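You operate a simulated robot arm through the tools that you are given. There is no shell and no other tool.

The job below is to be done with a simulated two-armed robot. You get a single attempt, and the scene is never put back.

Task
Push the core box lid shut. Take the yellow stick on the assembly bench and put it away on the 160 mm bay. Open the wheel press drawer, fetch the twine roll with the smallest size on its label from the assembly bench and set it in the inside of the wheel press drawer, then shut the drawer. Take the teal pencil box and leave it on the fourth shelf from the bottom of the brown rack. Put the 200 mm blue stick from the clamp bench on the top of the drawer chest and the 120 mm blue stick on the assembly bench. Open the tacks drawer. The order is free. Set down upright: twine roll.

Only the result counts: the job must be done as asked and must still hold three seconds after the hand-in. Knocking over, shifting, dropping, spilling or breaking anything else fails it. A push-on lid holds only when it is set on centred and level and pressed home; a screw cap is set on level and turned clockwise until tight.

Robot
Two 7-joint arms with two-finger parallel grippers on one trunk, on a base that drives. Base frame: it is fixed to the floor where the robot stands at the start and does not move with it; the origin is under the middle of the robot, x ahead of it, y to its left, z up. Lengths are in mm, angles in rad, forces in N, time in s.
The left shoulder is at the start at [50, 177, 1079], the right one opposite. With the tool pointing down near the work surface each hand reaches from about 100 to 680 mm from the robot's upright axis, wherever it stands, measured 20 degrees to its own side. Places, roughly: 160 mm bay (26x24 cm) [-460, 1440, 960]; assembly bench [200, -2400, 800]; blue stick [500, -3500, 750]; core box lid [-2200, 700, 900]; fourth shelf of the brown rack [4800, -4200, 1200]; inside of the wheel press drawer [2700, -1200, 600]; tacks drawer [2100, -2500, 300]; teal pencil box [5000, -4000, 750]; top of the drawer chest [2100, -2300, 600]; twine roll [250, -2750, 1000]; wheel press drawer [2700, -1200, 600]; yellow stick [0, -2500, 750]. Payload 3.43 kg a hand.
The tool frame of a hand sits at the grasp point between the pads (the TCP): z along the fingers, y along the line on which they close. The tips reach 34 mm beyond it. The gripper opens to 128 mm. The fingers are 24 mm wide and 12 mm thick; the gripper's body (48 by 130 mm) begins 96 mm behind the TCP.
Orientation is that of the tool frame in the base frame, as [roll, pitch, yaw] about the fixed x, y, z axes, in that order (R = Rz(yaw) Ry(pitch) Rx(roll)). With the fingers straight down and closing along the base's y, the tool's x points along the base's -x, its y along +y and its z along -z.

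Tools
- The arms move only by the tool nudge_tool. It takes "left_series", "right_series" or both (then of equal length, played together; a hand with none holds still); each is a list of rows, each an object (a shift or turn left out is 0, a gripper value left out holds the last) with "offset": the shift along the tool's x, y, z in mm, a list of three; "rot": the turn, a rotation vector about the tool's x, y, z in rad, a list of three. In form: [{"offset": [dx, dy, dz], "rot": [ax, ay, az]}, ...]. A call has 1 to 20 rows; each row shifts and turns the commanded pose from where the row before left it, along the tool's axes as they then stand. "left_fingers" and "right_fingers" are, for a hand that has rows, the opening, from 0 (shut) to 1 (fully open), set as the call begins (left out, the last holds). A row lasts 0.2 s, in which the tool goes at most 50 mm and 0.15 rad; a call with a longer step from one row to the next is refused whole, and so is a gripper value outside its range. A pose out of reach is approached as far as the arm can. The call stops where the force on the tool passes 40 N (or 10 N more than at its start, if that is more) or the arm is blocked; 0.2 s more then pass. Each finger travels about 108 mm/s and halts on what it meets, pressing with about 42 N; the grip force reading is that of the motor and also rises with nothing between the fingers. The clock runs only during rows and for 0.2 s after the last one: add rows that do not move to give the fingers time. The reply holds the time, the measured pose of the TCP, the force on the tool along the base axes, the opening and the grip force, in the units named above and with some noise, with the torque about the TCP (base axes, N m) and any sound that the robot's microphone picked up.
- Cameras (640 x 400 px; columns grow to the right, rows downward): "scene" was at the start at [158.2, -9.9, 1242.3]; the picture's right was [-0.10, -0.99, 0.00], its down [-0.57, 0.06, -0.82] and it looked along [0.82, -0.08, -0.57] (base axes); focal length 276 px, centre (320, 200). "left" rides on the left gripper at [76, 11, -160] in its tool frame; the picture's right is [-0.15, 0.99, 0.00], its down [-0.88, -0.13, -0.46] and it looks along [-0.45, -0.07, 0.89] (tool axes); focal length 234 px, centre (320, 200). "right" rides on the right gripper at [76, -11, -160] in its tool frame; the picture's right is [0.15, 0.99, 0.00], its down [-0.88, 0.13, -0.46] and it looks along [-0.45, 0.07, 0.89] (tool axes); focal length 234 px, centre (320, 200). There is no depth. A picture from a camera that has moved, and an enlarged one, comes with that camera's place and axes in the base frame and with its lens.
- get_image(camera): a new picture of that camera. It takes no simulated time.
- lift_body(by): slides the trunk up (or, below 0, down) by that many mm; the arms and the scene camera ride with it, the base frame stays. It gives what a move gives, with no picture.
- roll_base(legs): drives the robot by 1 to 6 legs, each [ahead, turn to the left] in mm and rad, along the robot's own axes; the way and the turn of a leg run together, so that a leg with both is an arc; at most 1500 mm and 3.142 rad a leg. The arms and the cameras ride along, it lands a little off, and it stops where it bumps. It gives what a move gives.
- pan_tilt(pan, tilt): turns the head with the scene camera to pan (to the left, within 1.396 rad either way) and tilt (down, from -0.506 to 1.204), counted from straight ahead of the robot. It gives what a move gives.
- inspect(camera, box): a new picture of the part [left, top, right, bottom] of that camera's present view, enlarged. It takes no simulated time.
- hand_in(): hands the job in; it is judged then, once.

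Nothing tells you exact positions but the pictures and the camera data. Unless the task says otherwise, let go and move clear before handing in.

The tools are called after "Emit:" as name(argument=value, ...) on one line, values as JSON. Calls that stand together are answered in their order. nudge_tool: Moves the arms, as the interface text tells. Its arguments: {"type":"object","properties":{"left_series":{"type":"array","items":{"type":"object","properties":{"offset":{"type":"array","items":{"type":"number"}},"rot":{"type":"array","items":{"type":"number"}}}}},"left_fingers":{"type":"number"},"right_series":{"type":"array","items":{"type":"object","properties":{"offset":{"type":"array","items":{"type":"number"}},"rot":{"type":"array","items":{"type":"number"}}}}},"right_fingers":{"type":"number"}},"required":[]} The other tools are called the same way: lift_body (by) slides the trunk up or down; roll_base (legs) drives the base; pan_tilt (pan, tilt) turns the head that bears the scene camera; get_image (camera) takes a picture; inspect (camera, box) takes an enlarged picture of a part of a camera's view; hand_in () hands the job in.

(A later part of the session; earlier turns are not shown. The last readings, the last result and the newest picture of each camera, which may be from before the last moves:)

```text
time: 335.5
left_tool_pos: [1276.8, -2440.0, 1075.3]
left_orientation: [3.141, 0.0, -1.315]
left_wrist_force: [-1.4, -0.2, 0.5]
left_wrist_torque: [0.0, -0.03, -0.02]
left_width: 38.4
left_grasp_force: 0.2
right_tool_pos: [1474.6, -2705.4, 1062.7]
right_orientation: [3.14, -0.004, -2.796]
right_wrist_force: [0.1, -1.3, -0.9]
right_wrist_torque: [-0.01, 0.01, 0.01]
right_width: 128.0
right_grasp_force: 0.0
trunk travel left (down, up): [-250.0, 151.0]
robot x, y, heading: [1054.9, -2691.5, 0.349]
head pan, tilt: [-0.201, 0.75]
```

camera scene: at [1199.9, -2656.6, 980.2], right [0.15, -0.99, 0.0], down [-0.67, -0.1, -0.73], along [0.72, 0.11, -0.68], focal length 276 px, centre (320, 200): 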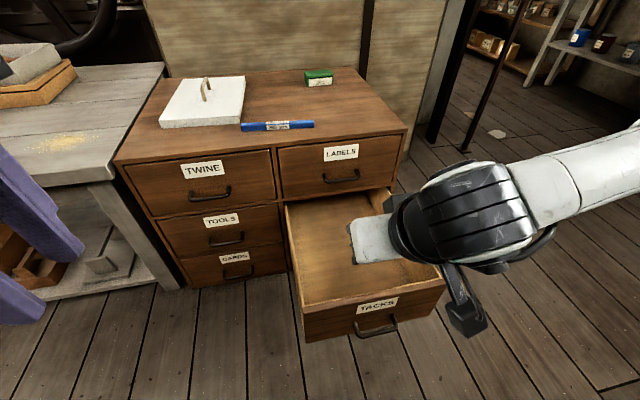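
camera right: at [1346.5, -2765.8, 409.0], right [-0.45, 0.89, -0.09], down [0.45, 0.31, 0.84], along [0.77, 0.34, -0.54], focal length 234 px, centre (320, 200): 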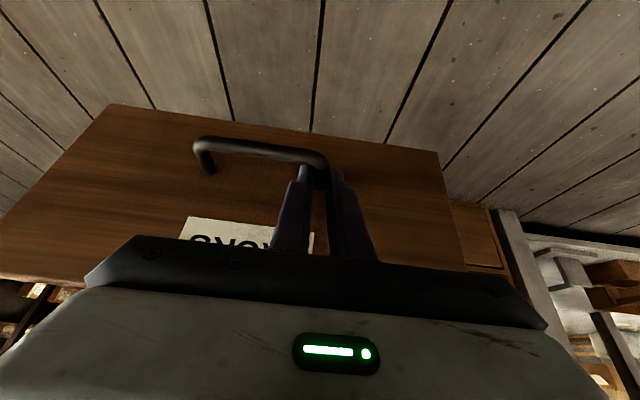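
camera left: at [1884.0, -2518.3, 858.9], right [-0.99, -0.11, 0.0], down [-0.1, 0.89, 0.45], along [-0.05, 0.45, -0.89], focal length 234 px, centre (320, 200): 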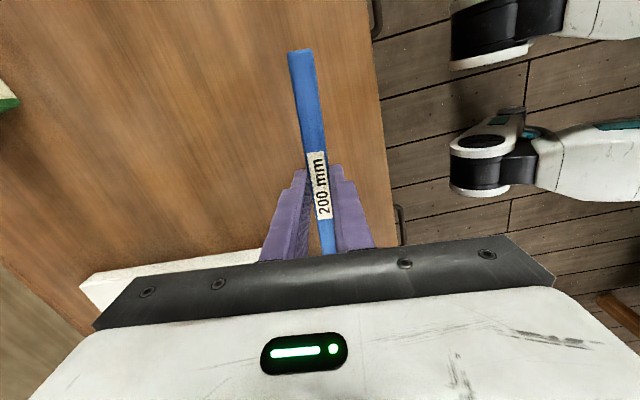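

Emit:
nudge_tool(left_series=[{"rot": [0, 0, 0.1475]}, {"rot": [0, 0, 0.1475]}, {"rot": [0, 0, 0.1475]}, {"rot": [0, 0, 0.1475]}, {"rot": [0, 0, 0.1475]}, {"rot": [0, 0, 0.1475]}, {"rot": [0, 0, 0.1475]}, {"rot": [0, 0, 0.1475]}, {"rot": [0, 0, 0.1475]}, {"rot": [0, 0, 0.1475]}, {}], left_fingers=1.0)

Emit:
roll_base(legs=[[0, -0.5]])

Emit:
roll_base(legs=[[0, -1.07]])

Emit:
pan_tilt(pan=-1.2, tilt=0.5)

Emit:
get_image(camera="scene")

```text
time: 337.9
left_tool_pos: [1277.2, -2440.8, 1074.9]
left_orientation: [-3.141, -0.002, -2.792]
left_wrist_force: [0.0, -0.4, -0.2]
left_wrist_torque: [-0.01, 0.02, -0.01]
left_width: 128.0
left_grasp_force: 0.1
right_tool_pos: [1474.7, -2706.0, 1062.3]
right_orientation: [3.138, -0.001, -2.797]
right_wrist_force: [0.7, -0.2, -0.2]
right_wrist_torque: [0.04, -0.01, 0.01]
right_width: 128.3
right_grasp_force: 0.1
trunk travel left (down, up): [-250.0, 151.0]
robot x, y, heading: [1049.5, -2693.3, 0.346]
head pan, tilt: [-0.201, 0.75]
```

```text
time: 339.7
left_tool_pos: [1371.3, -2581.9, 1075.1]
left_orientation: [3.141, -0.001, 2.99]
left_wrist_force: [0.5, -1.0, -0.1]
left_wrist_torque: [0.01, -0.04, -0.03]
left_width: 128.1
left_grasp_force: 0.0
right_tool_pos: [1416.1, -2907.3, 1061.9]
right_orientation: [3.139, -0.003, 2.983]
right_wrist_force: [0.3, -0.1, 0.1]
right_wrist_torque: [0.0, 0.0, 0.04]
right_width: 128.0
right_grasp_force: 0.1
trunk travel left (down, up): [-250.0, 151.0]
robot x, y, heading: [1051.2, -2690.9, -0.156]
head pan, tilt: [-0.201, 0.75]
```

```text
time: 342.8
left_tool_pos: [1300.3, -2920.1, 1075.0]
left_orientation: [-3.139, -0.002, 1.912]
left_wrist_force: [0.2, -0.5, 0.1]
left_wrist_torque: [-0.04, 0.01, -0.03]
left_width: 128.1
left_grasp_force: 0.0
right_tool_pos: [1036.0, -3116.1, 1062.9]
right_orientation: [3.139, -0.003, 1.908]
right_wrist_force: [-0.1, 0.2, -0.1]
right_wrist_torque: [-0.02, 0.0, 0.0]
right_width: 128.1
right_grasp_force: 0.0
trunk travel left (down, up): [-250.0, 151.0]
robot x, y, heading: [1050.6, -2693.0, -1.227]
head pan, tilt: [-0.201, 0.75]
```

```text
time: 344.1
left_tool_pos: [1300.5, -2919.4, 1074.9]
left_orientation: [-3.14, -0.003, 1.912]
left_wrist_force: [0.1, -1.0, -0.4]
left_wrist_torque: [-0.02, -0.03, -0.03]
left_width: 127.8
left_grasp_force: 0.0
right_tool_pos: [1034.5, -3115.1, 1064.6]
right_orientation: [3.14, -0.001, 1.908]
right_wrist_force: [-0.6, 0.8, 0.3]
right_wrist_torque: [-0.02, 0.0, 0.01]
right_width: 128.2
right_grasp_force: 0.1
trunk travel left (down, up): [-250.0, 151.0]
robot x, y, heading: [1051.3, -2694.0, -1.23]
head pan, tilt: [-1.201, 0.499]
```

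```text
taken
camera scene: at [1006.7, -2818.3, 1252.1], right [-0.65, 0.76, 0.0], down [0.36, 0.31, -0.88], along [-0.66, -0.57, -0.48], focal length 276 px, centre (320, 200)
```

scene: 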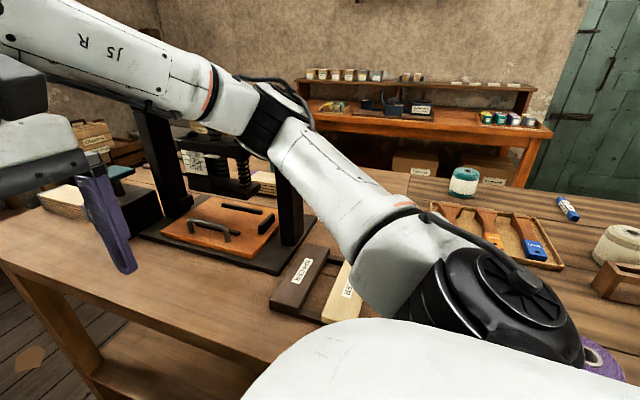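

The purple roll is just behind my right shoulder; I turn further.

Emit:
roll_base(legs=[[0, -0.8]])

Emit:
pan_tilt(pan=-0.9, tilt=0.6)

Emit:
get_image(camera="scene")

```text
time: 346.6
left_tool_pos: [1060.4, -3028.9, 1075.2]
left_orientation: [-3.141, -0.002, 1.11]
left_wrist_force: [0.4, 1.2, -0.3]
left_wrist_torque: [0.01, 0.01, 0.03]
left_width: 128.0
left_grasp_force: 0.1
right_tool_pos: [736.5, -2974.8, 1062.3]
right_orientation: [3.139, -0.003, 1.104]
right_wrist_force: [-0.8, -0.9, 0.9]
right_wrist_torque: [0.0, -0.03, -0.04]
right_width: 128.1
right_grasp_force: 0.1
trunk travel left (down, up): [-250.0, 151.0]
robot x, y, heading: [1053.8, -2691.3, -2.037]
head pan, tilt: [-1.201, 0.499]
```

```text
time: 347.4
left_tool_pos: [1060.4, -3029.5, 1075.1]
left_orientation: [-3.14, -0.001, 1.109]
left_wrist_force: [0.5, 0.2, -0.5]
left_wrist_torque: [-0.01, 0.02, 0.01]
left_width: 128.0
left_grasp_force: 0.0
right_tool_pos: [736.4, -2974.4, 1063.2]
right_orientation: [3.14, -0.004, 1.103]
right_wrist_force: [0.9, 0.6, 0.2]
right_wrist_torque: [0.0, -0.03, -0.01]
right_width: 127.8
right_grasp_force: 0.1
trunk travel left (down, up): [-250.0, 151.0]
robot x, y, heading: [1050.6, -2691.1, -2.035]
head pan, tilt: [-0.901, 0.6]
```

```text
taken
camera scene: at [934.5, -2773.8, 1243.1], right [-0.21, 0.98, 0.0], down [0.55, 0.12, -0.83], along [-0.81, -0.17, -0.56], focal length 276 px, centre (320, 200)
```

scene: 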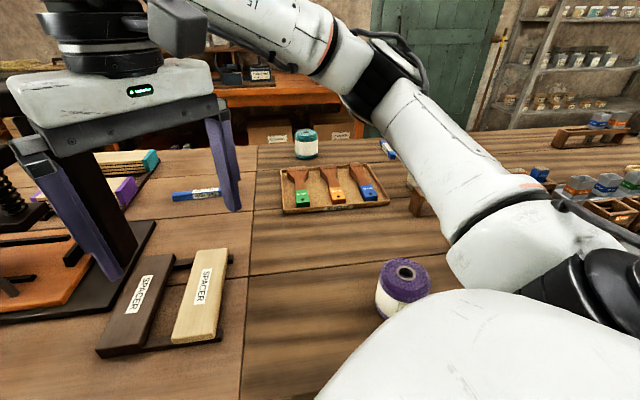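

Emit:
roll_base(legs=[[0, -0.55]])

Emit:
pan_tilt(pan=-0.45, tilt=0.6)

Emit:
get_image(camera="scene")

```text
time: 349.3
left_tool_pos: [885.2, -2985.3, 1075.0]
left_orientation: [-3.14, -0.002, 0.569]
left_wrist_force: [0.0, 0.4, 0.2]
left_wrist_torque: [-0.02, -0.01, 0.0]
left_width: 128.0
left_grasp_force: 0.0
right_tool_pos: [635.0, -2769.7, 1062.5]
right_orientation: [3.141, -0.002, 0.56]
right_wrist_force: [0.0, -0.9, -0.5]
right_wrist_torque: [-0.04, 0.04, -0.02]
right_width: 127.9
right_grasp_force: 0.1
trunk travel left (down, up): [-250.0, 151.0]
robot x, y, heading: [1049.7, -2690.6, -2.576]
head pan, tilt: [-0.901, 0.6]
```

```text
time: 350.2
left_tool_pos: [885.4, -2986.4, 1074.5]
left_orientation: [-3.14, -0.002, 0.568]
left_wrist_force: [0.2, 0.1, 0.9]
left_wrist_torque: [-0.01, 0.04, 0.03]
left_width: 128.0
left_grasp_force: 0.0
right_tool_pos: [635.9, -2769.0, 1062.2]
right_orientation: [3.139, -0.001, 0.561]
right_wrist_force: [-0.1, 0.1, 0.1]
right_wrist_torque: [0.03, -0.02, -0.03]
right_width: 128.1
right_grasp_force: 0.1
trunk travel left (down, up): [-250.0, 151.0]
robot x, y, heading: [1051.0, -2690.1, -2.572]
head pan, tilt: [-0.45, 0.6]
```

```text
taken
camera scene: at [905.3, -2740.4, 1243.0], right [-0.11, 0.99, 0.0], down [0.56, 0.06, -0.83], along [-0.82, -0.09, -0.56], focal length 276 px, centre (320, 200)
```

scene: 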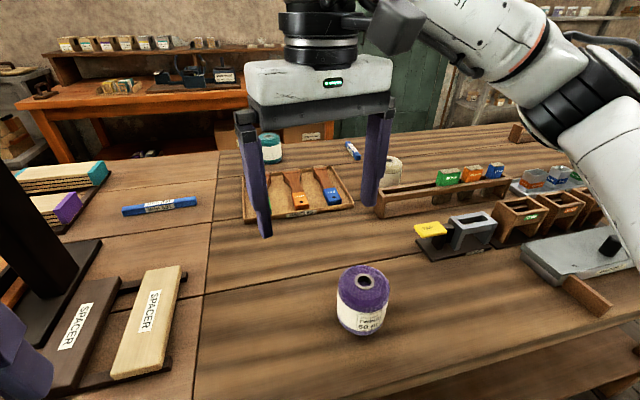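

Emit:
inspect(camera="scene", box=[320, 255, 410, 345])

Emit:
inspect(camera="scene", box=[230, 100, 520, 280])

```text
4.44 times, centred on (365, 300) of scene
camera zoom: at [905.3, -2740.4, 1243.0], right [-0.11, 0.99, 0.0], down [0.56, 0.06, -0.83], along [-0.82, -0.09, -0.56], focal length 1226 px, centre (120, -244)
```

zoom: 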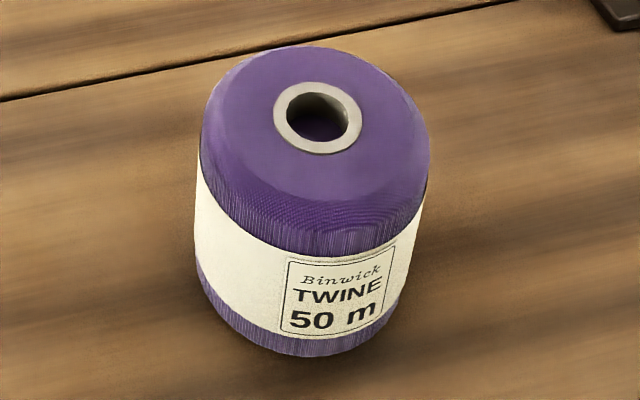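

```text
2.21 times, centred on (375, 190) of scene
camera zoom: at [905.3, -2740.4, 1243.0], right [-0.11, 0.99, 0.0], down [0.56, 0.06, -0.83], along [-0.82, -0.09, -0.56], focal length 608 px, centre (199, 222)
```

zoom: 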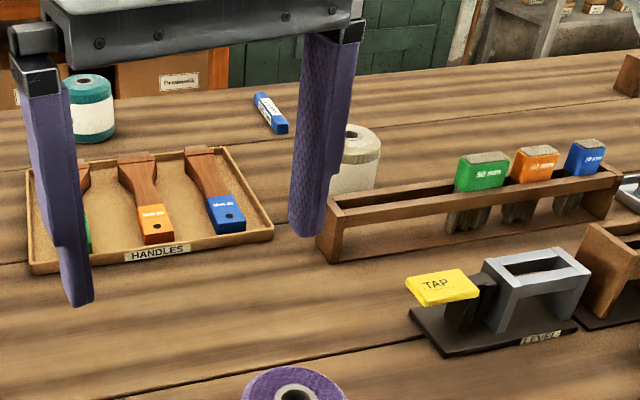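

Purple is 50 m, beige 60 m, teal 30 m, so the teal roll is the one to fetch, from the west side of the bench. I drive north out of this lane, and take a look at the wheel press on the way.

Emit:
roll_base(legs=[[0, -1.894], [1500, 0], [140, 0]])

Emit:
pan_tilt(pan=-1.35, tilt=0.35)

Emit:
get_image(camera="scene")

```text
time: 363.1
left_tool_pos: [441.2, -850.0, 1075.9]
left_orientation: [-3.139, -0.001, -1.331]
left_wrist_force: [0.2, -0.3, -0.7]
left_wrist_torque: [-0.01, -0.02, 0.0]
left_width: 128.0
left_grasp_force: 0.0
right_tool_pos: [725.7, -683.7, 1062.0]
right_orientation: [3.141, -0.002, -1.337]
right_wrist_force: [-0.1, 1.0, 0.0]
right_wrist_torque: [-0.03, 0.01, 0.02]
right_width: 128.1
right_grasp_force: 0.1
trunk travel left (down, up): [-250.0, 151.0]
robot x, y, heading: [662.3, -1106.2, 1.815]
head pan, tilt: [-0.45, 0.6]
```

```text
time: 364.3
left_tool_pos: [441.7, -849.9, 1075.5]
left_orientation: [-3.138, -0.002, -1.331]
left_wrist_force: [-0.2, 0.9, 0.3]
left_wrist_torque: [0.0, 0.01, -0.02]
left_width: 127.8
left_grasp_force: 0.1
right_tool_pos: [726.7, -684.3, 1061.7]
right_orientation: [3.14, -0.002, -1.336]
right_wrist_force: [0.0, 0.1, 0.0]
right_wrist_torque: [0.0, -0.02, 0.01]
right_width: 128.0
right_grasp_force: 0.0
trunk travel left (down, up): [-250.0, 151.0]
robot x, y, heading: [666.1, -1104.9, 1.805]
head pan, tilt: [-1.349, 0.351]
```

```text
taken
camera scene: at [733.6, -994.6, 1265.8], right [0.44, -0.9, 0.0], down [-0.31, -0.15, -0.94], along [0.84, 0.42, -0.34], focal length 276 px, centre (320, 200)
```

scene: 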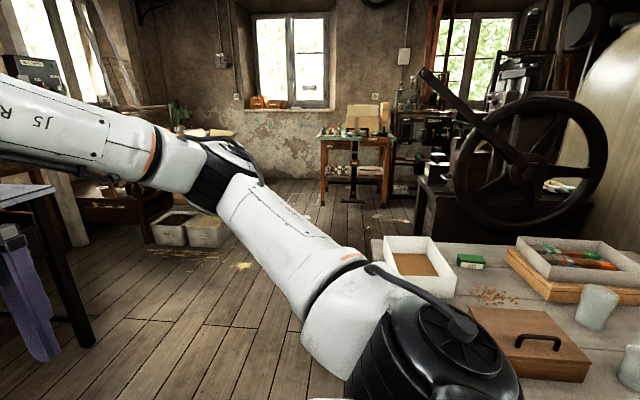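

Emit:
inspect(camera="scene", box=[390, 60, 640, 260])

```text
2.00 times, centred on (515, 160) of scene
camera zoom: at [733.6, -994.6, 1265.8], right [0.44, -0.9, 0.0], down [-0.31, -0.15, -0.94], along [0.84, 0.42, -0.34], focal length 552 px, centre (-70, 280)
```

zoom: 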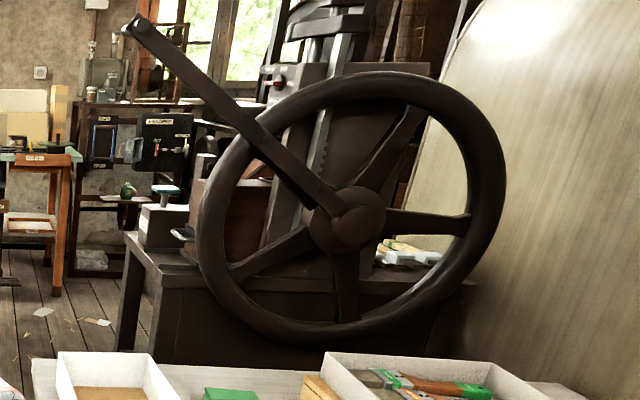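

The wheel press stands beyond the parts table; I'll study its drawer when I'm there. Now I drive round to the west lane for the teal roll.

Emit:
roll_base(legs=[[0, 1.467], [1074, 0], [0, 0.861], [1012, 0], [0, 0.99]])

Emit:
pan_tilt(pan=0.0, tilt=0.5)

Emit:
get_image(camera="scene")

```text
time: 383.1
left_tool_pos: [-671.8, -2335.9, 1073.8]
left_orientation: [-3.139, -0.002, 2.011]
left_wrist_force: [0.2, 0.4, -0.3]
left_wrist_torque: [-0.03, 0.03, -0.03]
left_width: 128.0
left_grasp_force: 0.0
right_tool_pos: [-919.1, -2557.1, 1063.0]
right_orientation: [3.14, -0.001, 2.006]
right_wrist_force: [-0.4, -0.4, 0.7]
right_wrist_torque: [-0.01, -0.01, -0.03]
right_width: 127.9
right_grasp_force: 0.1
trunk travel left (down, up): [-250.0, 151.0]
robot x, y, heading: [-943.8, -2135.1, -1.136]
head pan, tilt: [-1.349, 0.351]
```

```text
time: 384.6
left_tool_pos: [-673.6, -2337.1, 1075.9]
left_orientation: [-3.14, -0.003, 2.01]
left_wrist_force: [-0.4, -0.9, 0.5]
left_wrist_torque: [0.04, 0.0, 0.03]
left_width: 127.9
left_grasp_force: 0.0
right_tool_pos: [-918.6, -2556.2, 1063.4]
right_orientation: [3.14, -0.002, 2.006]
right_wrist_force: [0.9, 0.2, -0.7]
right_wrist_torque: [0.0, 0.02, -0.02]
right_width: 128.1
right_grasp_force: 0.0
trunk travel left (down, up): [-250.0, 151.0]
robot x, y, heading: [-945.3, -2132.3, -1.136]
head pan, tilt: [0.0, 0.499]
```

```text
taken
camera scene: at [-874.5, -2280.4, 1252.1], right [-0.91, -0.42, 0.0], down [-0.2, 0.43, -0.88], along [0.37, -0.8, -0.48], focal length 276 px, centre (320, 200)
```

scene: 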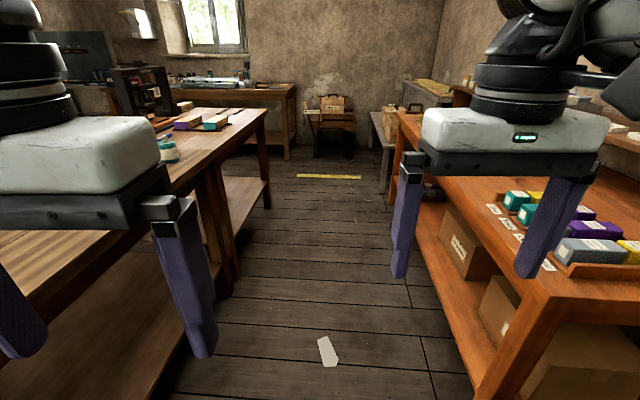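

Emit:
roll_base(legs=[[1310, -0.005], [0, 1.488]])

Emit:
pan_tilt(pan=0.1, tilt=0.6)

Emit:
get_image(camera="scene")

```text
time: 394.9
left_tool_pos: [-162.9, -3069.2, 1074.6]
left_orientation: [-3.141, -0.001, -2.771]
left_wrist_force: [0.7, 0.1, 0.8]
left_wrist_torque: [-0.02, 0.01, 0.02]
left_width: 128.1
left_grasp_force: 0.1
right_tool_pos: [38.4, -3329.7, 1062.0]
right_orientation: [3.14, -0.002, -2.778]
right_wrist_force: [-0.5, 0.6, 0.7]
right_wrist_torque: [0.01, 0.01, 0.0]
right_width: 128.1
right_grasp_force: 0.1
trunk travel left (down, up): [-250.0, 151.0]
robot x, y, heading: [-386.1, -3323.1, 0.367]
head pan, tilt: [0.0, 0.499]
```

```text
time: 395.6
left_tool_pos: [-164.1, -3068.8, 1075.1]
left_orientation: [-3.139, -0.002, -2.771]
left_wrist_force: [0.6, 0.3, 0.4]
left_wrist_torque: [-0.01, 0.01, 0.01]
left_width: 128.1
left_grasp_force: 0.0
right_tool_pos: [39.6, -3329.5, 1062.5]
right_orientation: [3.14, -0.002, -2.779]
right_wrist_force: [0.4, -0.3, -0.2]
right_wrist_torque: [0.01, 0.02, -0.02]
right_width: 128.0
right_grasp_force: 0.1
trunk travel left (down, up): [-250.0, 151.0]
robot x, y, heading: [-382.2, -3324.4, 0.373]
head pan, tilt: [0.099, 0.6]
```

```text
taken
camera scene: at [-239.3, -3260.1, 1243.1], right [0.45, -0.89, 0.0], down [-0.5, -0.25, -0.83], along [0.74, 0.37, -0.56], focal length 276 px, centre (320, 200)
```

scene: 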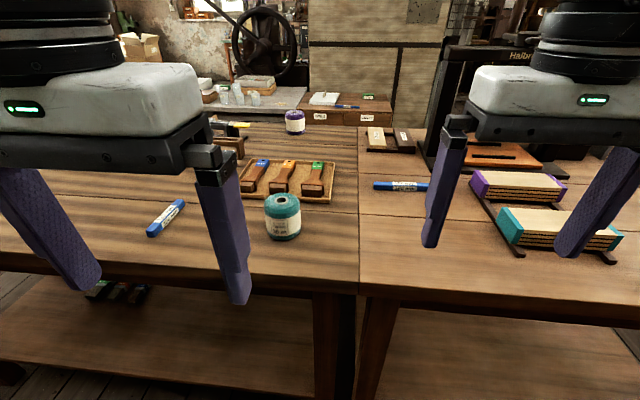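

The teal roll is ahead-left. I move up to the bench.

Emit:
roll_base(legs=[[0, -0.02], [185, 0]])

Emit:
pan_tilt(pan=0.2, tilt=0.7)

Emit:
get_image(camera="scene")

Emit:
get_image(camera="left")

```text
time: 397.4
left_tool_pos: [13.6, -3009.7, 1075.0]
left_orientation: [-3.141, -0.001, -2.79]
left_wrist_force: [-0.2, -0.2, -0.2]
left_wrist_torque: [0.0, 0.0, 0.03]
left_width: 128.0
left_grasp_force: 0.0
right_tool_pos: [212.2, -3274.5, 1061.4]
right_orientation: [3.141, -0.002, -2.796]
right_wrist_force: [0.6, 0.3, 0.0]
right_wrist_torque: [-0.01, 0.01, 0.01]
right_width: 128.2
right_grasp_force: 0.0
trunk travel left (down, up): [-250.0, 151.0]
robot x, y, heading: [-209.9, -3262.3, 0.35]
head pan, tilt: [0.099, 0.6]
```

```text
time: 398.1
left_tool_pos: [13.4, -3010.8, 1075.1]
left_orientation: [-3.141, -0.002, -2.791]
left_wrist_force: [-0.3, 0.2, -0.1]
left_wrist_torque: [0.0, 0.0, 0.01]
left_width: 128.2
left_grasp_force: 0.1
right_tool_pos: [211.1, -3275.4, 1062.9]
right_orientation: [3.139, -0.001, -2.795]
right_wrist_force: [0.2, 0.0, -0.1]
right_wrist_torque: [0.0, 0.0, 0.01]
right_width: 128.0
right_grasp_force: 0.1
trunk travel left (down, up): [-250.0, 151.0]
robot x, y, heading: [-209.5, -3265.5, 0.354]
head pan, tilt: [0.201, 0.7]
```

```text
taken
camera scene: at [-73.3, -3194.2, 1234.4], right [0.52, -0.85, 0.0], down [-0.55, -0.34, -0.77], along [0.65, 0.4, -0.64], focal length 276 px, centre (320, 200)
```

scene: 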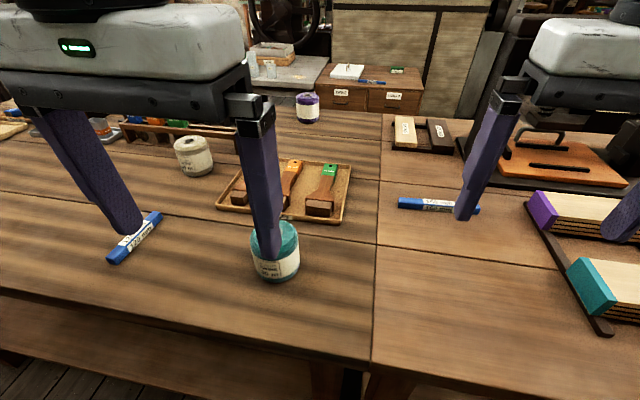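

```text
taken
camera left: at [-60.6, -3026.4, 1234.9], right [-0.2, 0.98, 0.0], down [0.87, 0.18, 0.45], along [0.45, 0.09, -0.89], focal length 234 px, centre (320, 200)
```

left: 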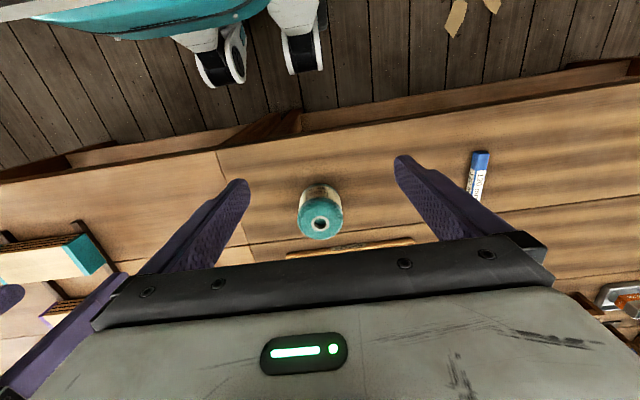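

The teal roll is at about (128, -2991). I move the open left gripper above it.

Emit:
nudge_tool(left_series=[{"offset": [-38.1, -6.9, 0]}, {"offset": [-38.1, -6.9, 0]}, {"offset": [-38.1, -6.9, 0]}, {"offset": [0, 0, 35]}, {"offset": [0, 0, 35]}, {}], left_fingers=1.0)

Emit:
get_image(camera="left")

Emit:
get_image(camera="scene")

```text
time: 399.5
left_tool_pos: [127.8, -2990.6, 1003.9]
left_orientation: [-3.14, 0.0, -2.789]
left_wrist_force: [0.3, -0.6, 0.6]
left_wrist_torque: [0.01, -0.02, -0.02]
left_width: 127.9
left_grasp_force: 0.0
right_tool_pos: [210.9, -3275.1, 1063.3]
right_orientation: [3.14, -0.002, -2.796]
right_wrist_force: [0.2, 0.1, -1.0]
right_wrist_torque: [0.0, 0.02, -0.01]
right_width: 128.1
right_grasp_force: 0.0
trunk travel left (down, up): [-250.0, 151.0]
robot x, y, heading: [-208.5, -3262.8, 0.349]
head pan, tilt: [0.201, 0.7]
```

```text
taken
camera left: at [53.5, -3006.4, 1164.5], right [-0.2, 0.98, 0.0], down [0.87, 0.18, 0.46], along [0.45, 0.09, -0.89], focal length 234 px, centre (320, 200)
```

left: 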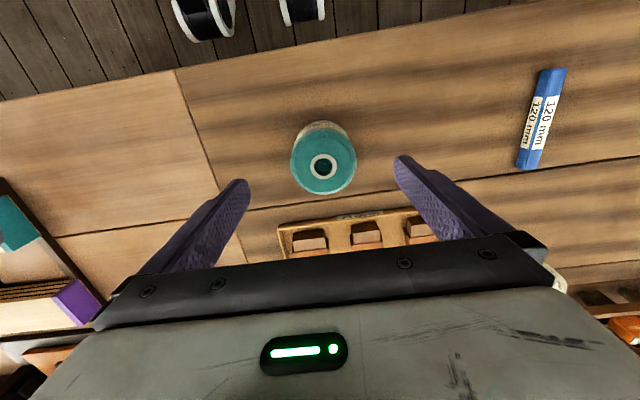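

```text
taken
camera scene: at [-73.3, -3194.2, 1234.4], right [0.52, -0.85, 0.0], down [-0.55, -0.34, -0.77], along [0.65, 0.4, -0.64], focal length 276 px, centre (320, 200)
```

scene: 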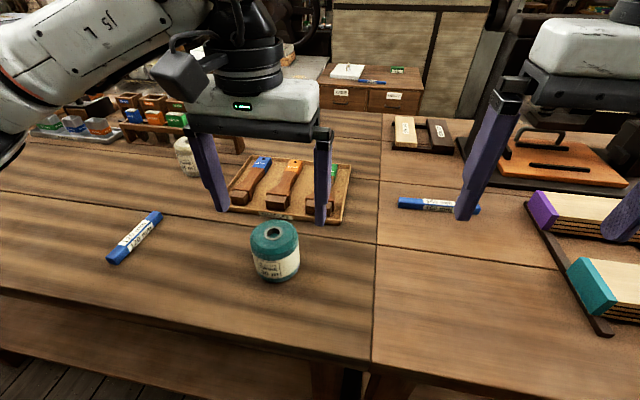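

Aligned to within a few millimetres. I descend around the roll and close.

Emit:
nudge_tool(left_series=[{"offset": [-4, 0, 40]}, {"offset": [0, 0, 45]}, {}])

Emit:
get_image(camera="scene")

Emit:
get_image(camera="left")

```text
time: 400.3
left_tool_pos: [132.8, -2991.3, 918.9]
left_orientation: [-3.138, 0.0, -2.791]
left_wrist_force: [1.2, -0.8, 0.5]
left_wrist_torque: [-0.02, 0.01, 0.0]
left_width: 127.6
left_grasp_force: 0.1
right_tool_pos: [210.5, -3275.0, 1064.1]
right_orientation: [3.139, -0.002, -2.795]
right_wrist_force: [-1.1, -0.4, -0.2]
right_wrist_torque: [0.0, 0.01, 0.03]
right_width: 128.0
right_grasp_force: 0.0
trunk travel left (down, up): [-250.0, 151.0]
robot x, y, heading: [-211.5, -3262.3, 0.349]
head pan, tilt: [0.201, 0.7]
```

```text
taken
camera scene: at [-73.3, -3194.2, 1234.4], right [0.52, -0.85, 0.0], down [-0.55, -0.34, -0.77], along [0.65, 0.4, -0.64], focal length 276 px, centre (320, 200)
```

scene: 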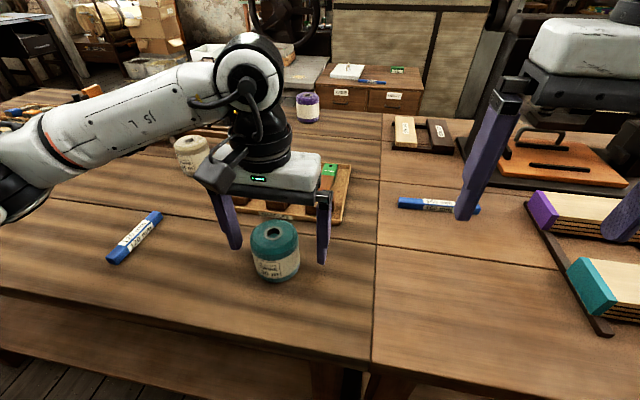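

```text
taken
camera left: at [57.2, -3006.4, 1079.1], right [-0.2, 0.98, 0.0], down [0.87, 0.18, 0.46], along [0.45, 0.09, -0.89], focal length 234 px, centre (320, 200)
```

left: 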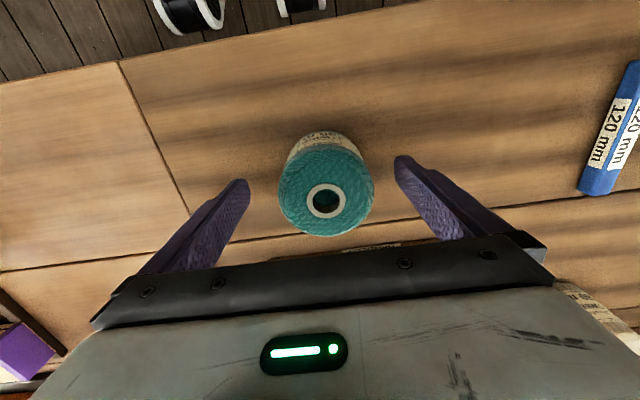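

Emit:
nudge_tool(left_series=[{"offset": [0, 4, 4]}, {}])

Emit:
nudge_tool(left_series=[{}, {}, {}, {}], left_fingers=0.3)

Emit:
get_image(camera="left")

```text
time: 400.9
left_tool_pos: [131.5, -2985.5, 914.5]
left_orientation: [-3.141, -0.001, -2.79]
left_wrist_force: [0.0, 0.0, 0.1]
left_wrist_torque: [-0.03, -0.01, -0.01]
left_width: 128.1
left_grasp_force: 0.1
right_tool_pos: [211.7, -3275.1, 1064.0]
right_orientation: [3.14, -0.003, -2.796]
right_wrist_force: [-0.2, -0.5, 0.7]
right_wrist_torque: [-0.01, 0.03, -0.01]
right_width: 128.1
right_grasp_force: 0.0
trunk travel left (down, up): [-250.0, 151.0]
robot x, y, heading: [-212.0, -3261.8, 0.347]
head pan, tilt: [0.201, 0.7]
```

```text
time: 401.9
left_tool_pos: [131.2, -2986.2, 915.9]
left_orientation: [-3.14, -0.002, -2.79]
left_wrist_force: [-1.0, 0.9, -0.5]
left_wrist_torque: [0.02, 0.02, 0.03]
left_width: 72.9
left_grasp_force: 42.0
right_tool_pos: [210.8, -3275.0, 1062.6]
right_orientation: [3.139, -0.001, -2.796]
right_wrist_force: [-0.1, 1.2, 0.8]
right_wrist_torque: [0.01, 0.02, 0.02]
right_width: 128.0
right_grasp_force: 0.0
trunk travel left (down, up): [-250.0, 151.0]
robot x, y, heading: [-208.5, -3260.3, 0.348]
head pan, tilt: [0.201, 0.7]
```

```text
taken
camera left: at [56.2, -3002.2, 1075.3], right [-0.2, 0.98, 0.0], down [0.87, 0.18, 0.45], along [0.45, 0.09, -0.89], focal length 234 px, centre (320, 200)
```

left: 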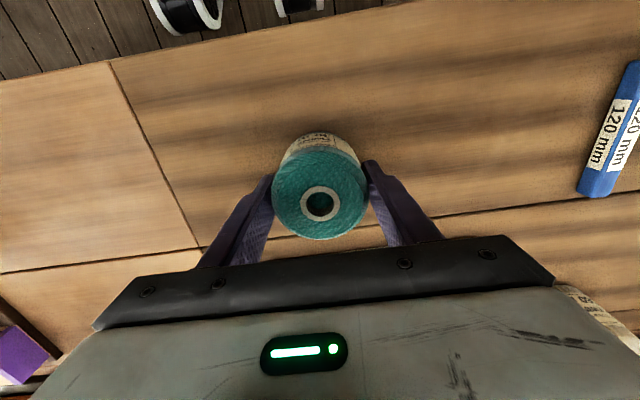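

The teal roll is gripped (72.9 mm). I lift it.

Emit:
nudge_tool(left_series=[{"offset": [0, 0, -20]}, {"offset": [0, 0, -40]}, {"offset": [0, 0, -45]}, {"offset": [0, 0, -45]}, {"offset": [20, 0, -40]}, {"offset": [30, 0, 0]}, {}])

Emit:
get_image(camera="scene")

```text
time: 403.5
left_tool_pos: [82.0, -3002.9, 1106.7]
left_orientation: [-3.141, -0.002, -2.792]
left_wrist_force: [0.2, 0.6, -1.4]
left_wrist_torque: [0.0, -0.01, 0.03]
left_width: 73.0
left_grasp_force: 42.2
right_tool_pos: [211.1, -3275.4, 1061.9]
right_orientation: [3.139, -0.003, -2.796]
right_wrist_force: [0.3, -0.6, 0.0]
right_wrist_torque: [-0.03, 0.0, -0.01]
right_width: 127.9
right_grasp_force: 0.1
trunk travel left (down, up): [-250.0, 151.0]
robot x, y, heading: [-215.6, -3261.3, 0.344]
head pan, tilt: [0.201, 0.7]
```

```text
taken
camera scene: at [-73.2, -3194.1, 1234.4], right [0.52, -0.85, 0.0], down [-0.55, -0.34, -0.76], along [0.65, 0.4, -0.64], focal length 276 px, centre (320, 200)
```

scene: 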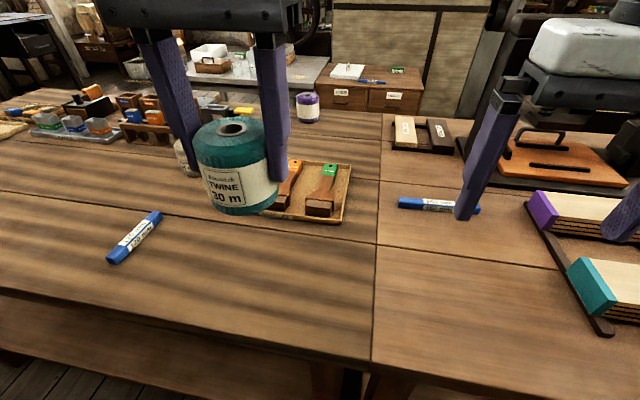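

Teal roll in hand. I drive back out of the lane northwards and across to where I can see the wheel press from its free side.

Emit:
roll_base(legs=[[-190, 0], [0, 1.598], [1393, 0], [0, -0.918], [969, 0], [0, -0.295]])

Emit:
roll_base(legs=[[673, 0], [0, -0.39], [1200, 0]])

Emit:
pan_tilt(pan=0.0, tilt=0.35)

Emit:
get_image(camera="scene")

Emit:
pan_tilt(pan=-0.6, tilt=0.35)

Emit:
get_image(camera="scene")

```text
time: 423.5
left_tool_pos: [-225.5, -850.4, 1105.7]
left_orientation: [-3.139, -0.003, -2.408]
left_wrist_force: [0.2, 0.2, -1.1]
left_wrist_torque: [0.0, 0.02, 0.02]
left_width: 72.8
left_grasp_force: 42.6
right_tool_pos: [-4.5, -1054.9, 1062.8]
right_orientation: [3.139, -0.002, -2.411]
right_wrist_force: [0.4, -0.1, -0.2]
right_wrist_torque: [-0.01, 0.0, 0.05]
right_width: 127.7
right_grasp_force: 0.0
trunk travel left (down, up): [-250.0, 151.0]
robot x, y, heading: [-402.9, -1201.7, 0.737]
head pan, tilt: [0.201, 0.7]
```

```text
time: 434.0
left_tool_pos: [1529.0, -90.7, 1104.8]
left_orientation: [-3.141, -0.001, -2.806]
left_wrist_force: [0.4, 0.6, -0.9]
left_wrist_torque: [-0.03, -0.03, -0.01]
left_width: 73.1
left_grasp_force: 42.1
right_tool_pos: [1654.2, -364.2, 1062.6]
right_orientation: [3.139, -0.002, -2.81]
right_wrist_force: [-0.1, 0.3, -0.5]
right_wrist_torque: [-0.01, -0.01, -0.04]
right_width: 128.1
right_grasp_force: 0.2
trunk travel left (down, up): [-250.0, 151.0]
robot x, y, heading: [1229.1, -349.5, 0.342]
head pan, tilt: [0.201, 0.7]
```

```text
time: 434.9
left_tool_pos: [1528.2, -91.3, 1105.2]
left_orientation: [-3.139, -0.002, -2.805]
left_wrist_force: [0.0, -0.2, -0.4]
left_wrist_torque: [-0.02, 0.01, -0.04]
left_width: 72.9
left_grasp_force: 42.3
right_tool_pos: [1654.1, -365.5, 1062.9]
right_orientation: [3.141, -0.002, -2.811]
right_wrist_force: [0.8, 0.1, 0.0]
right_wrist_torque: [-0.03, 0.01, 0.03]
right_width: 128.3
right_grasp_force: 0.1
trunk travel left (down, up): [-250.0, 151.0]
robot x, y, heading: [1229.3, -345.5, 0.338]
head pan, tilt: [0.0, 0.351]
```

```text
taken
camera scene: at [1385.1, -293.2, 1265.7], right [0.33, -0.94, 0.0], down [-0.33, -0.11, -0.94], along [0.89, 0.31, -0.34], focal length 276 px, centre (320, 200)
```

scene: 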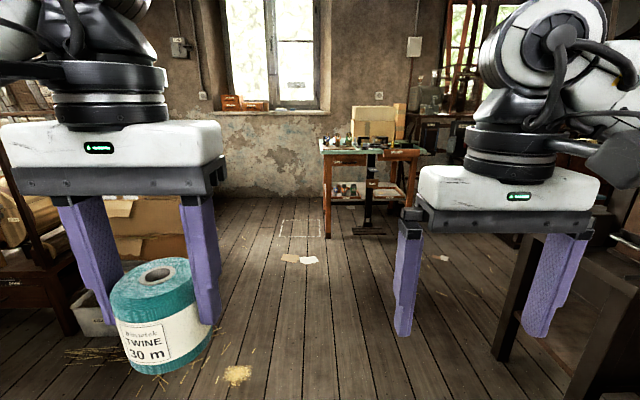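

```text
time: 435.9
left_tool_pos: [1529.7, -90.9, 1105.2]
left_orientation: [-3.141, -0.003, -2.805]
left_wrist_force: [-0.5, -0.2, -1.9]
left_wrist_torque: [0.01, -0.03, 0.01]
left_width: 72.9
left_grasp_force: 41.6
right_tool_pos: [1653.8, -365.5, 1062.5]
right_orientation: [3.141, -0.001, -2.811]
right_wrist_force: [-0.1, -0.1, 0.2]
right_wrist_torque: [-0.04, 0.02, -0.05]
right_width: 127.9
right_grasp_force: 0.0
trunk travel left (down, up): [-250.0, 151.0]
robot x, y, heading: [1232.9, -347.6, 0.338]
head pan, tilt: [-0.6, 0.351]
```

```text
taken
camera scene: at [1387.1, -348.2, 1265.8], right [-0.26, -0.97, 0.0], down [-0.33, 0.09, -0.94], along [0.91, -0.24, -0.34], focal length 276 px, centre (320, 200)
```

scene: 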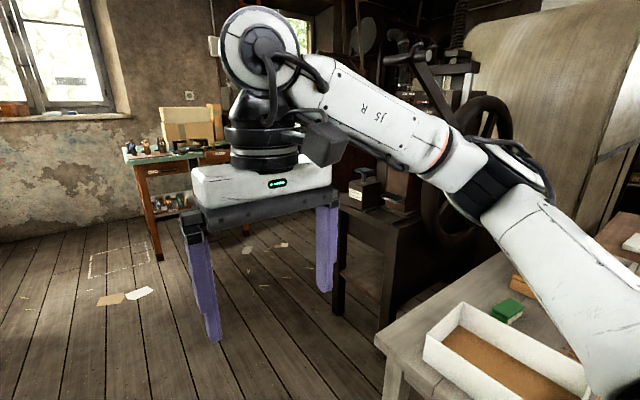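

I still can't see the drawer; the press table's near corner leg is around (2705, -820). I drive a bit further and turn to look at it from the north.

Emit:
roll_base(legs=[[900, 0], [0, -1.4]])

Emit:
pan_tilt(pan=0.0, tilt=0.4)

Emit:
get_image(camera="scene")

```text
time: 444.1
left_tool_pos: [2387.9, -291.3, 1105.1]
left_orientation: [-3.138, -0.001, 2.09]
left_wrist_force: [-0.2, 0.2, -0.9]
left_wrist_torque: [-0.05, 0.01, 0.0]
left_width: 72.9
left_grasp_force: 41.9
right_tool_pos: [2141.5, -462.4, 1064.0]
right_orientation: [3.138, -0.002, 2.084]
right_wrist_force: [0.1, -0.5, 0.5]
right_wrist_torque: [-0.02, -0.03, 0.02]
right_width: 128.2
right_grasp_force: 0.1
trunk travel left (down, up): [-250.0, 151.0]
robot x, y, heading: [2085.4, -47.1, -1.057]
head pan, tilt: [-0.6, 0.351]
```

```text
time: 445.1
left_tool_pos: [2389.3, -290.7, 1105.8]
left_orientation: [-3.141, -0.002, 2.087]
left_wrist_force: [-0.3, -0.1, -1.5]
left_wrist_torque: [0.01, 0.01, 0.0]
left_width: 72.8
left_grasp_force: 41.9
right_tool_pos: [2141.9, -463.0, 1062.0]
right_orientation: [3.14, -0.002, 2.084]
right_wrist_force: [0.0, 0.6, 0.5]
right_wrist_torque: [0.04, 0.01, 0.0]
right_width: 127.9
right_grasp_force: 0.0
trunk travel left (down, up): [-250.0, 151.0]
robot x, y, heading: [2084.2, -43.5, -1.054]
head pan, tilt: [0.0, 0.4]
```

```text
taken
camera scene: at [2164.6, -186.4, 1261.2], right [-0.87, -0.49, 0.0], down [-0.19, 0.34, -0.92], along [0.46, -0.8, -0.39], focal length 276 px, centre (320, 200)
```

scene: 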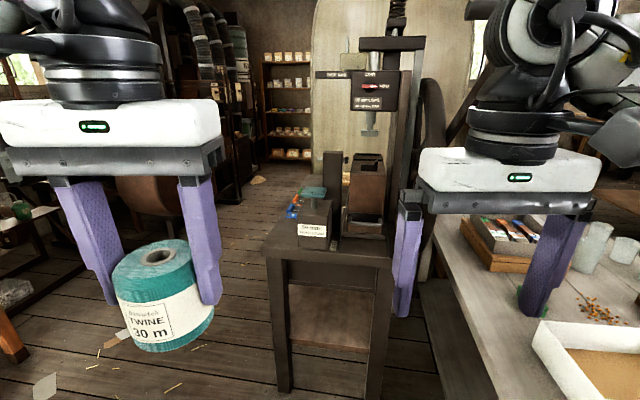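

Now I face the press's stand from the north. I zoom in on it.

Emit:
inspect(camera="scene", box=[250, 130, 420, 260])

Emit:
inspect(camera="scene", box=[300, 60, 420, 150])

```text
3.08 times, centred on (335, 195) of scene
camera zoom: at [2164.6, -186.4, 1261.2], right [-0.87, -0.49, 0.0], down [-0.19, 0.34, -0.92], along [0.46, -0.8, -0.39], focal length 848 px, centre (274, 215)
```

zoom: 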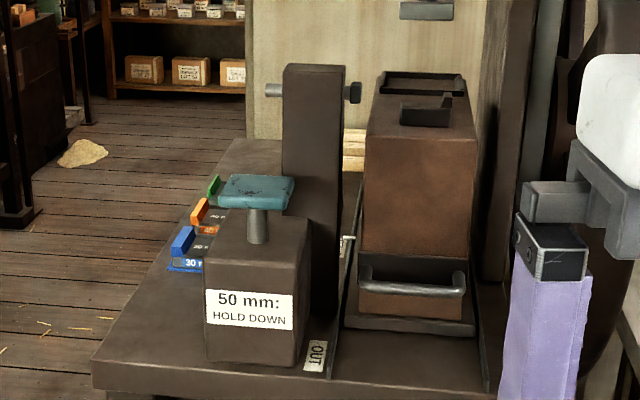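

```text
4.44 times, centred on (360, 105) of scene
camera zoom: at [2164.6, -186.4, 1261.2], right [-0.87, -0.49, 0.0], down [-0.19, 0.34, -0.92], along [0.46, -0.8, -0.39], focal length 1226 px, centre (142, 622)
```

zoom: 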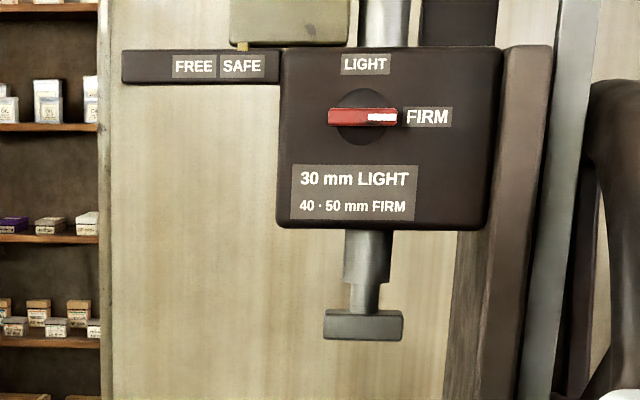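

Emit:
inspect(camera="scene", box=[250, 230, 420, 390])

Emit:
pan_tilt(pan=-0.6, tilt=0.6)

Emit:
get_image(camera="scene")

```text
2.50 times, centred on (335, 310) of scene
camera zoom: at [2164.6, -186.4, 1261.2], right [-0.87, -0.49, 0.0], down [-0.19, 0.34, -0.92], along [0.46, -0.8, -0.39], focal length 689 px, centre (282, -75)
```

zoom: 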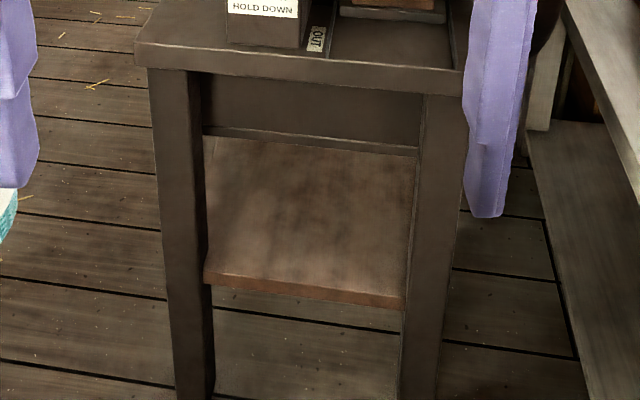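

```text
time: 446.1
left_tool_pos: [2387.7, -291.9, 1106.1]
left_orientation: [-3.14, 0.001, 2.09]
left_wrist_force: [0.0, -0.9, -0.5]
left_wrist_torque: [-0.02, 0.02, 0.0]
left_width: 72.8
left_grasp_force: 42.0
right_tool_pos: [2142.7, -462.8, 1063.8]
right_orientation: [3.139, -0.002, 2.086]
right_wrist_force: [0.0, 0.3, -0.2]
right_wrist_torque: [-0.01, 0.0, -0.01]
right_width: 128.1
right_grasp_force: 0.1
trunk travel left (down, up): [-250.0, 151.0]
robot x, y, heading: [2083.3, -40.2, -1.05]
head pan, tilt: [-0.6, 0.6]
```

```text
taken
camera scene: at [2111.6, -194.0, 1243.0], right [-1.0, 0.08, 0.0], down [0.05, 0.56, -0.83], along [-0.07, -0.82, -0.56], focal length 276 px, centre (320, 200)
```

scene: 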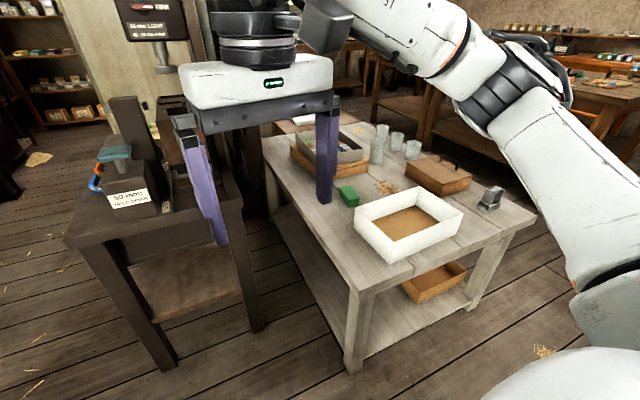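

The front shows no clear drawer, so I go around to look at the press's east side.

Emit:
roll_base(legs=[[0, 1.0], [900, 0], [0, -1.75]])

Emit:
pan_tilt(pan=0.0, tilt=0.4)

Emit:
get_image(camera="scene")

```text
time: 457.6
left_tool_pos: [3043.0, -479.7, 1105.2]
left_orientation: [-3.14, -0.001, 1.337]
left_wrist_force: [-0.4, -0.4, -1.1]
left_wrist_torque: [-0.02, 0.02, -0.02]
left_width: 72.7
left_grasp_force: 41.7
right_tool_pos: [2745.5, -435.6, 1063.2]
right_orientation: [3.14, 0.0, 1.331]
right_wrist_force: [-0.5, 0.3, 0.0]
right_wrist_torque: [-0.04, -0.01, -0.02]
right_width: 128.2
right_grasp_force: 0.1
trunk travel left (down, up): [-250.0, 151.0]
robot x, y, heading: [2993.0, -94.6, -1.807]
head pan, tilt: [-0.6, 0.6]
```

```text
time: 458.6
left_tool_pos: [3042.8, -479.0, 1105.6]
left_orientation: [-3.139, -0.001, 1.336]
left_wrist_force: [0.3, 0.5, -1.3]
left_wrist_torque: [-0.01, 0.01, 0.02]
left_width: 72.9
left_grasp_force: 41.8
right_tool_pos: [2745.6, -436.5, 1062.0]
right_orientation: [3.138, -0.003, 1.333]
right_wrist_force: [0.7, -0.4, 0.2]
right_wrist_torque: [0.01, 0.0, 0.03]
right_width: 127.9
right_grasp_force: 0.1
trunk travel left (down, up): [-250.0, 151.0]
robot x, y, heading: [2992.0, -88.7, -1.808]
head pan, tilt: [0.0, 0.4]
```

```text
taken
camera scene: at [2952.7, -249.9, 1261.2], right [-0.97, 0.23, 0.0], down [0.09, 0.38, -0.92], along [-0.22, -0.9, -0.39], focal length 276 px, centre (320, 200)
```

scene: 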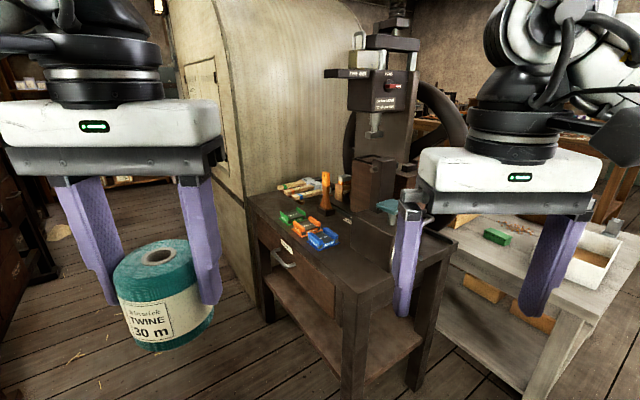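

There it is: a drawer with label and handle on the stand's east face. I zoom in.

Emit:
inspect(camera="scene", box=[230, 160, 470, 340])

```text
2.22 times, centred on (350, 250) of scene
camera zoom: at [2952.7, -249.9, 1261.2], right [-0.97, 0.23, 0.0], down [0.09, 0.38, -0.92], along [-0.22, -0.9, -0.39], focal length 613 px, centre (253, 89)
```

zoom: 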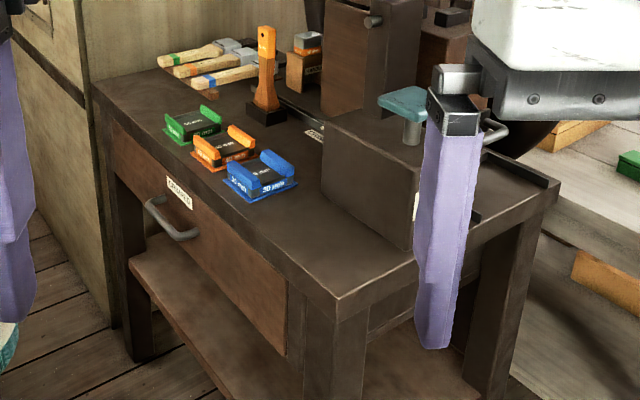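

The drawer is on the east face near (2880, -1130, ~640). I drive round to the east side and turn to face it.

Emit:
roll_base(legs=[[0, 0.884], [1090, 0], [0, -1.869]])

Emit:
pan_tilt(pan=0.0, tilt=0.5)

Emit:
get_image(camera="scene")

```text
time: 471.0
left_tool_pos: [3351.8, -1220.3, 1106.0]
left_orientation: [-3.141, 0.0, 0.353]
left_wrist_force: [-0.1, -0.5, -0.4]
left_wrist_torque: [-0.02, 0.01, 0.02]
left_width: 72.9
left_grasp_force: 41.8
right_tool_pos: [3221.2, -946.7, 1062.1]
right_orientation: [3.14, 0.0, 0.349]
right_wrist_force: [0.3, -0.3, -0.3]
right_wrist_torque: [0.0, 0.01, 0.01]
right_width: 127.6
right_grasp_force: 0.0
trunk travel left (down, up): [-250.0, 151.0]
robot x, y, heading: [3642.0, -959.0, -2.791]
head pan, tilt: [0.0, 0.4]
```

```text
time: 471.6
left_tool_pos: [3350.6, -1219.8, 1105.7]
left_orientation: [-3.138, -0.002, 0.353]
left_wrist_force: [0.1, -0.3, -1.1]
left_wrist_torque: [-0.01, -0.03, 0.02]
left_width: 73.0
left_grasp_force: 41.9
right_tool_pos: [3222.0, -947.2, 1062.2]
right_orientation: [3.14, -0.002, 0.347]
right_wrist_force: [-0.2, 0.5, -1.1]
right_wrist_torque: [0.01, 0.01, -0.03]
right_width: 128.0
right_grasp_force: 0.0
trunk travel left (down, up): [-250.0, 151.0]
robot x, y, heading: [3642.5, -961.9, -2.794]
head pan, tilt: [0.0, 0.499]
```

```text
taken
camera scene: at [3494.3, -1016.0, 1252.1], right [-0.34, 0.94, 0.0], down [0.45, 0.16, -0.88], along [-0.82, -0.3, -0.48], focal length 276 px, centre (320, 200)
```

scene: 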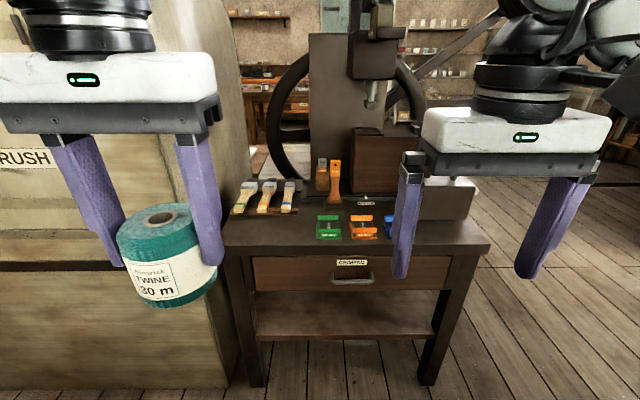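

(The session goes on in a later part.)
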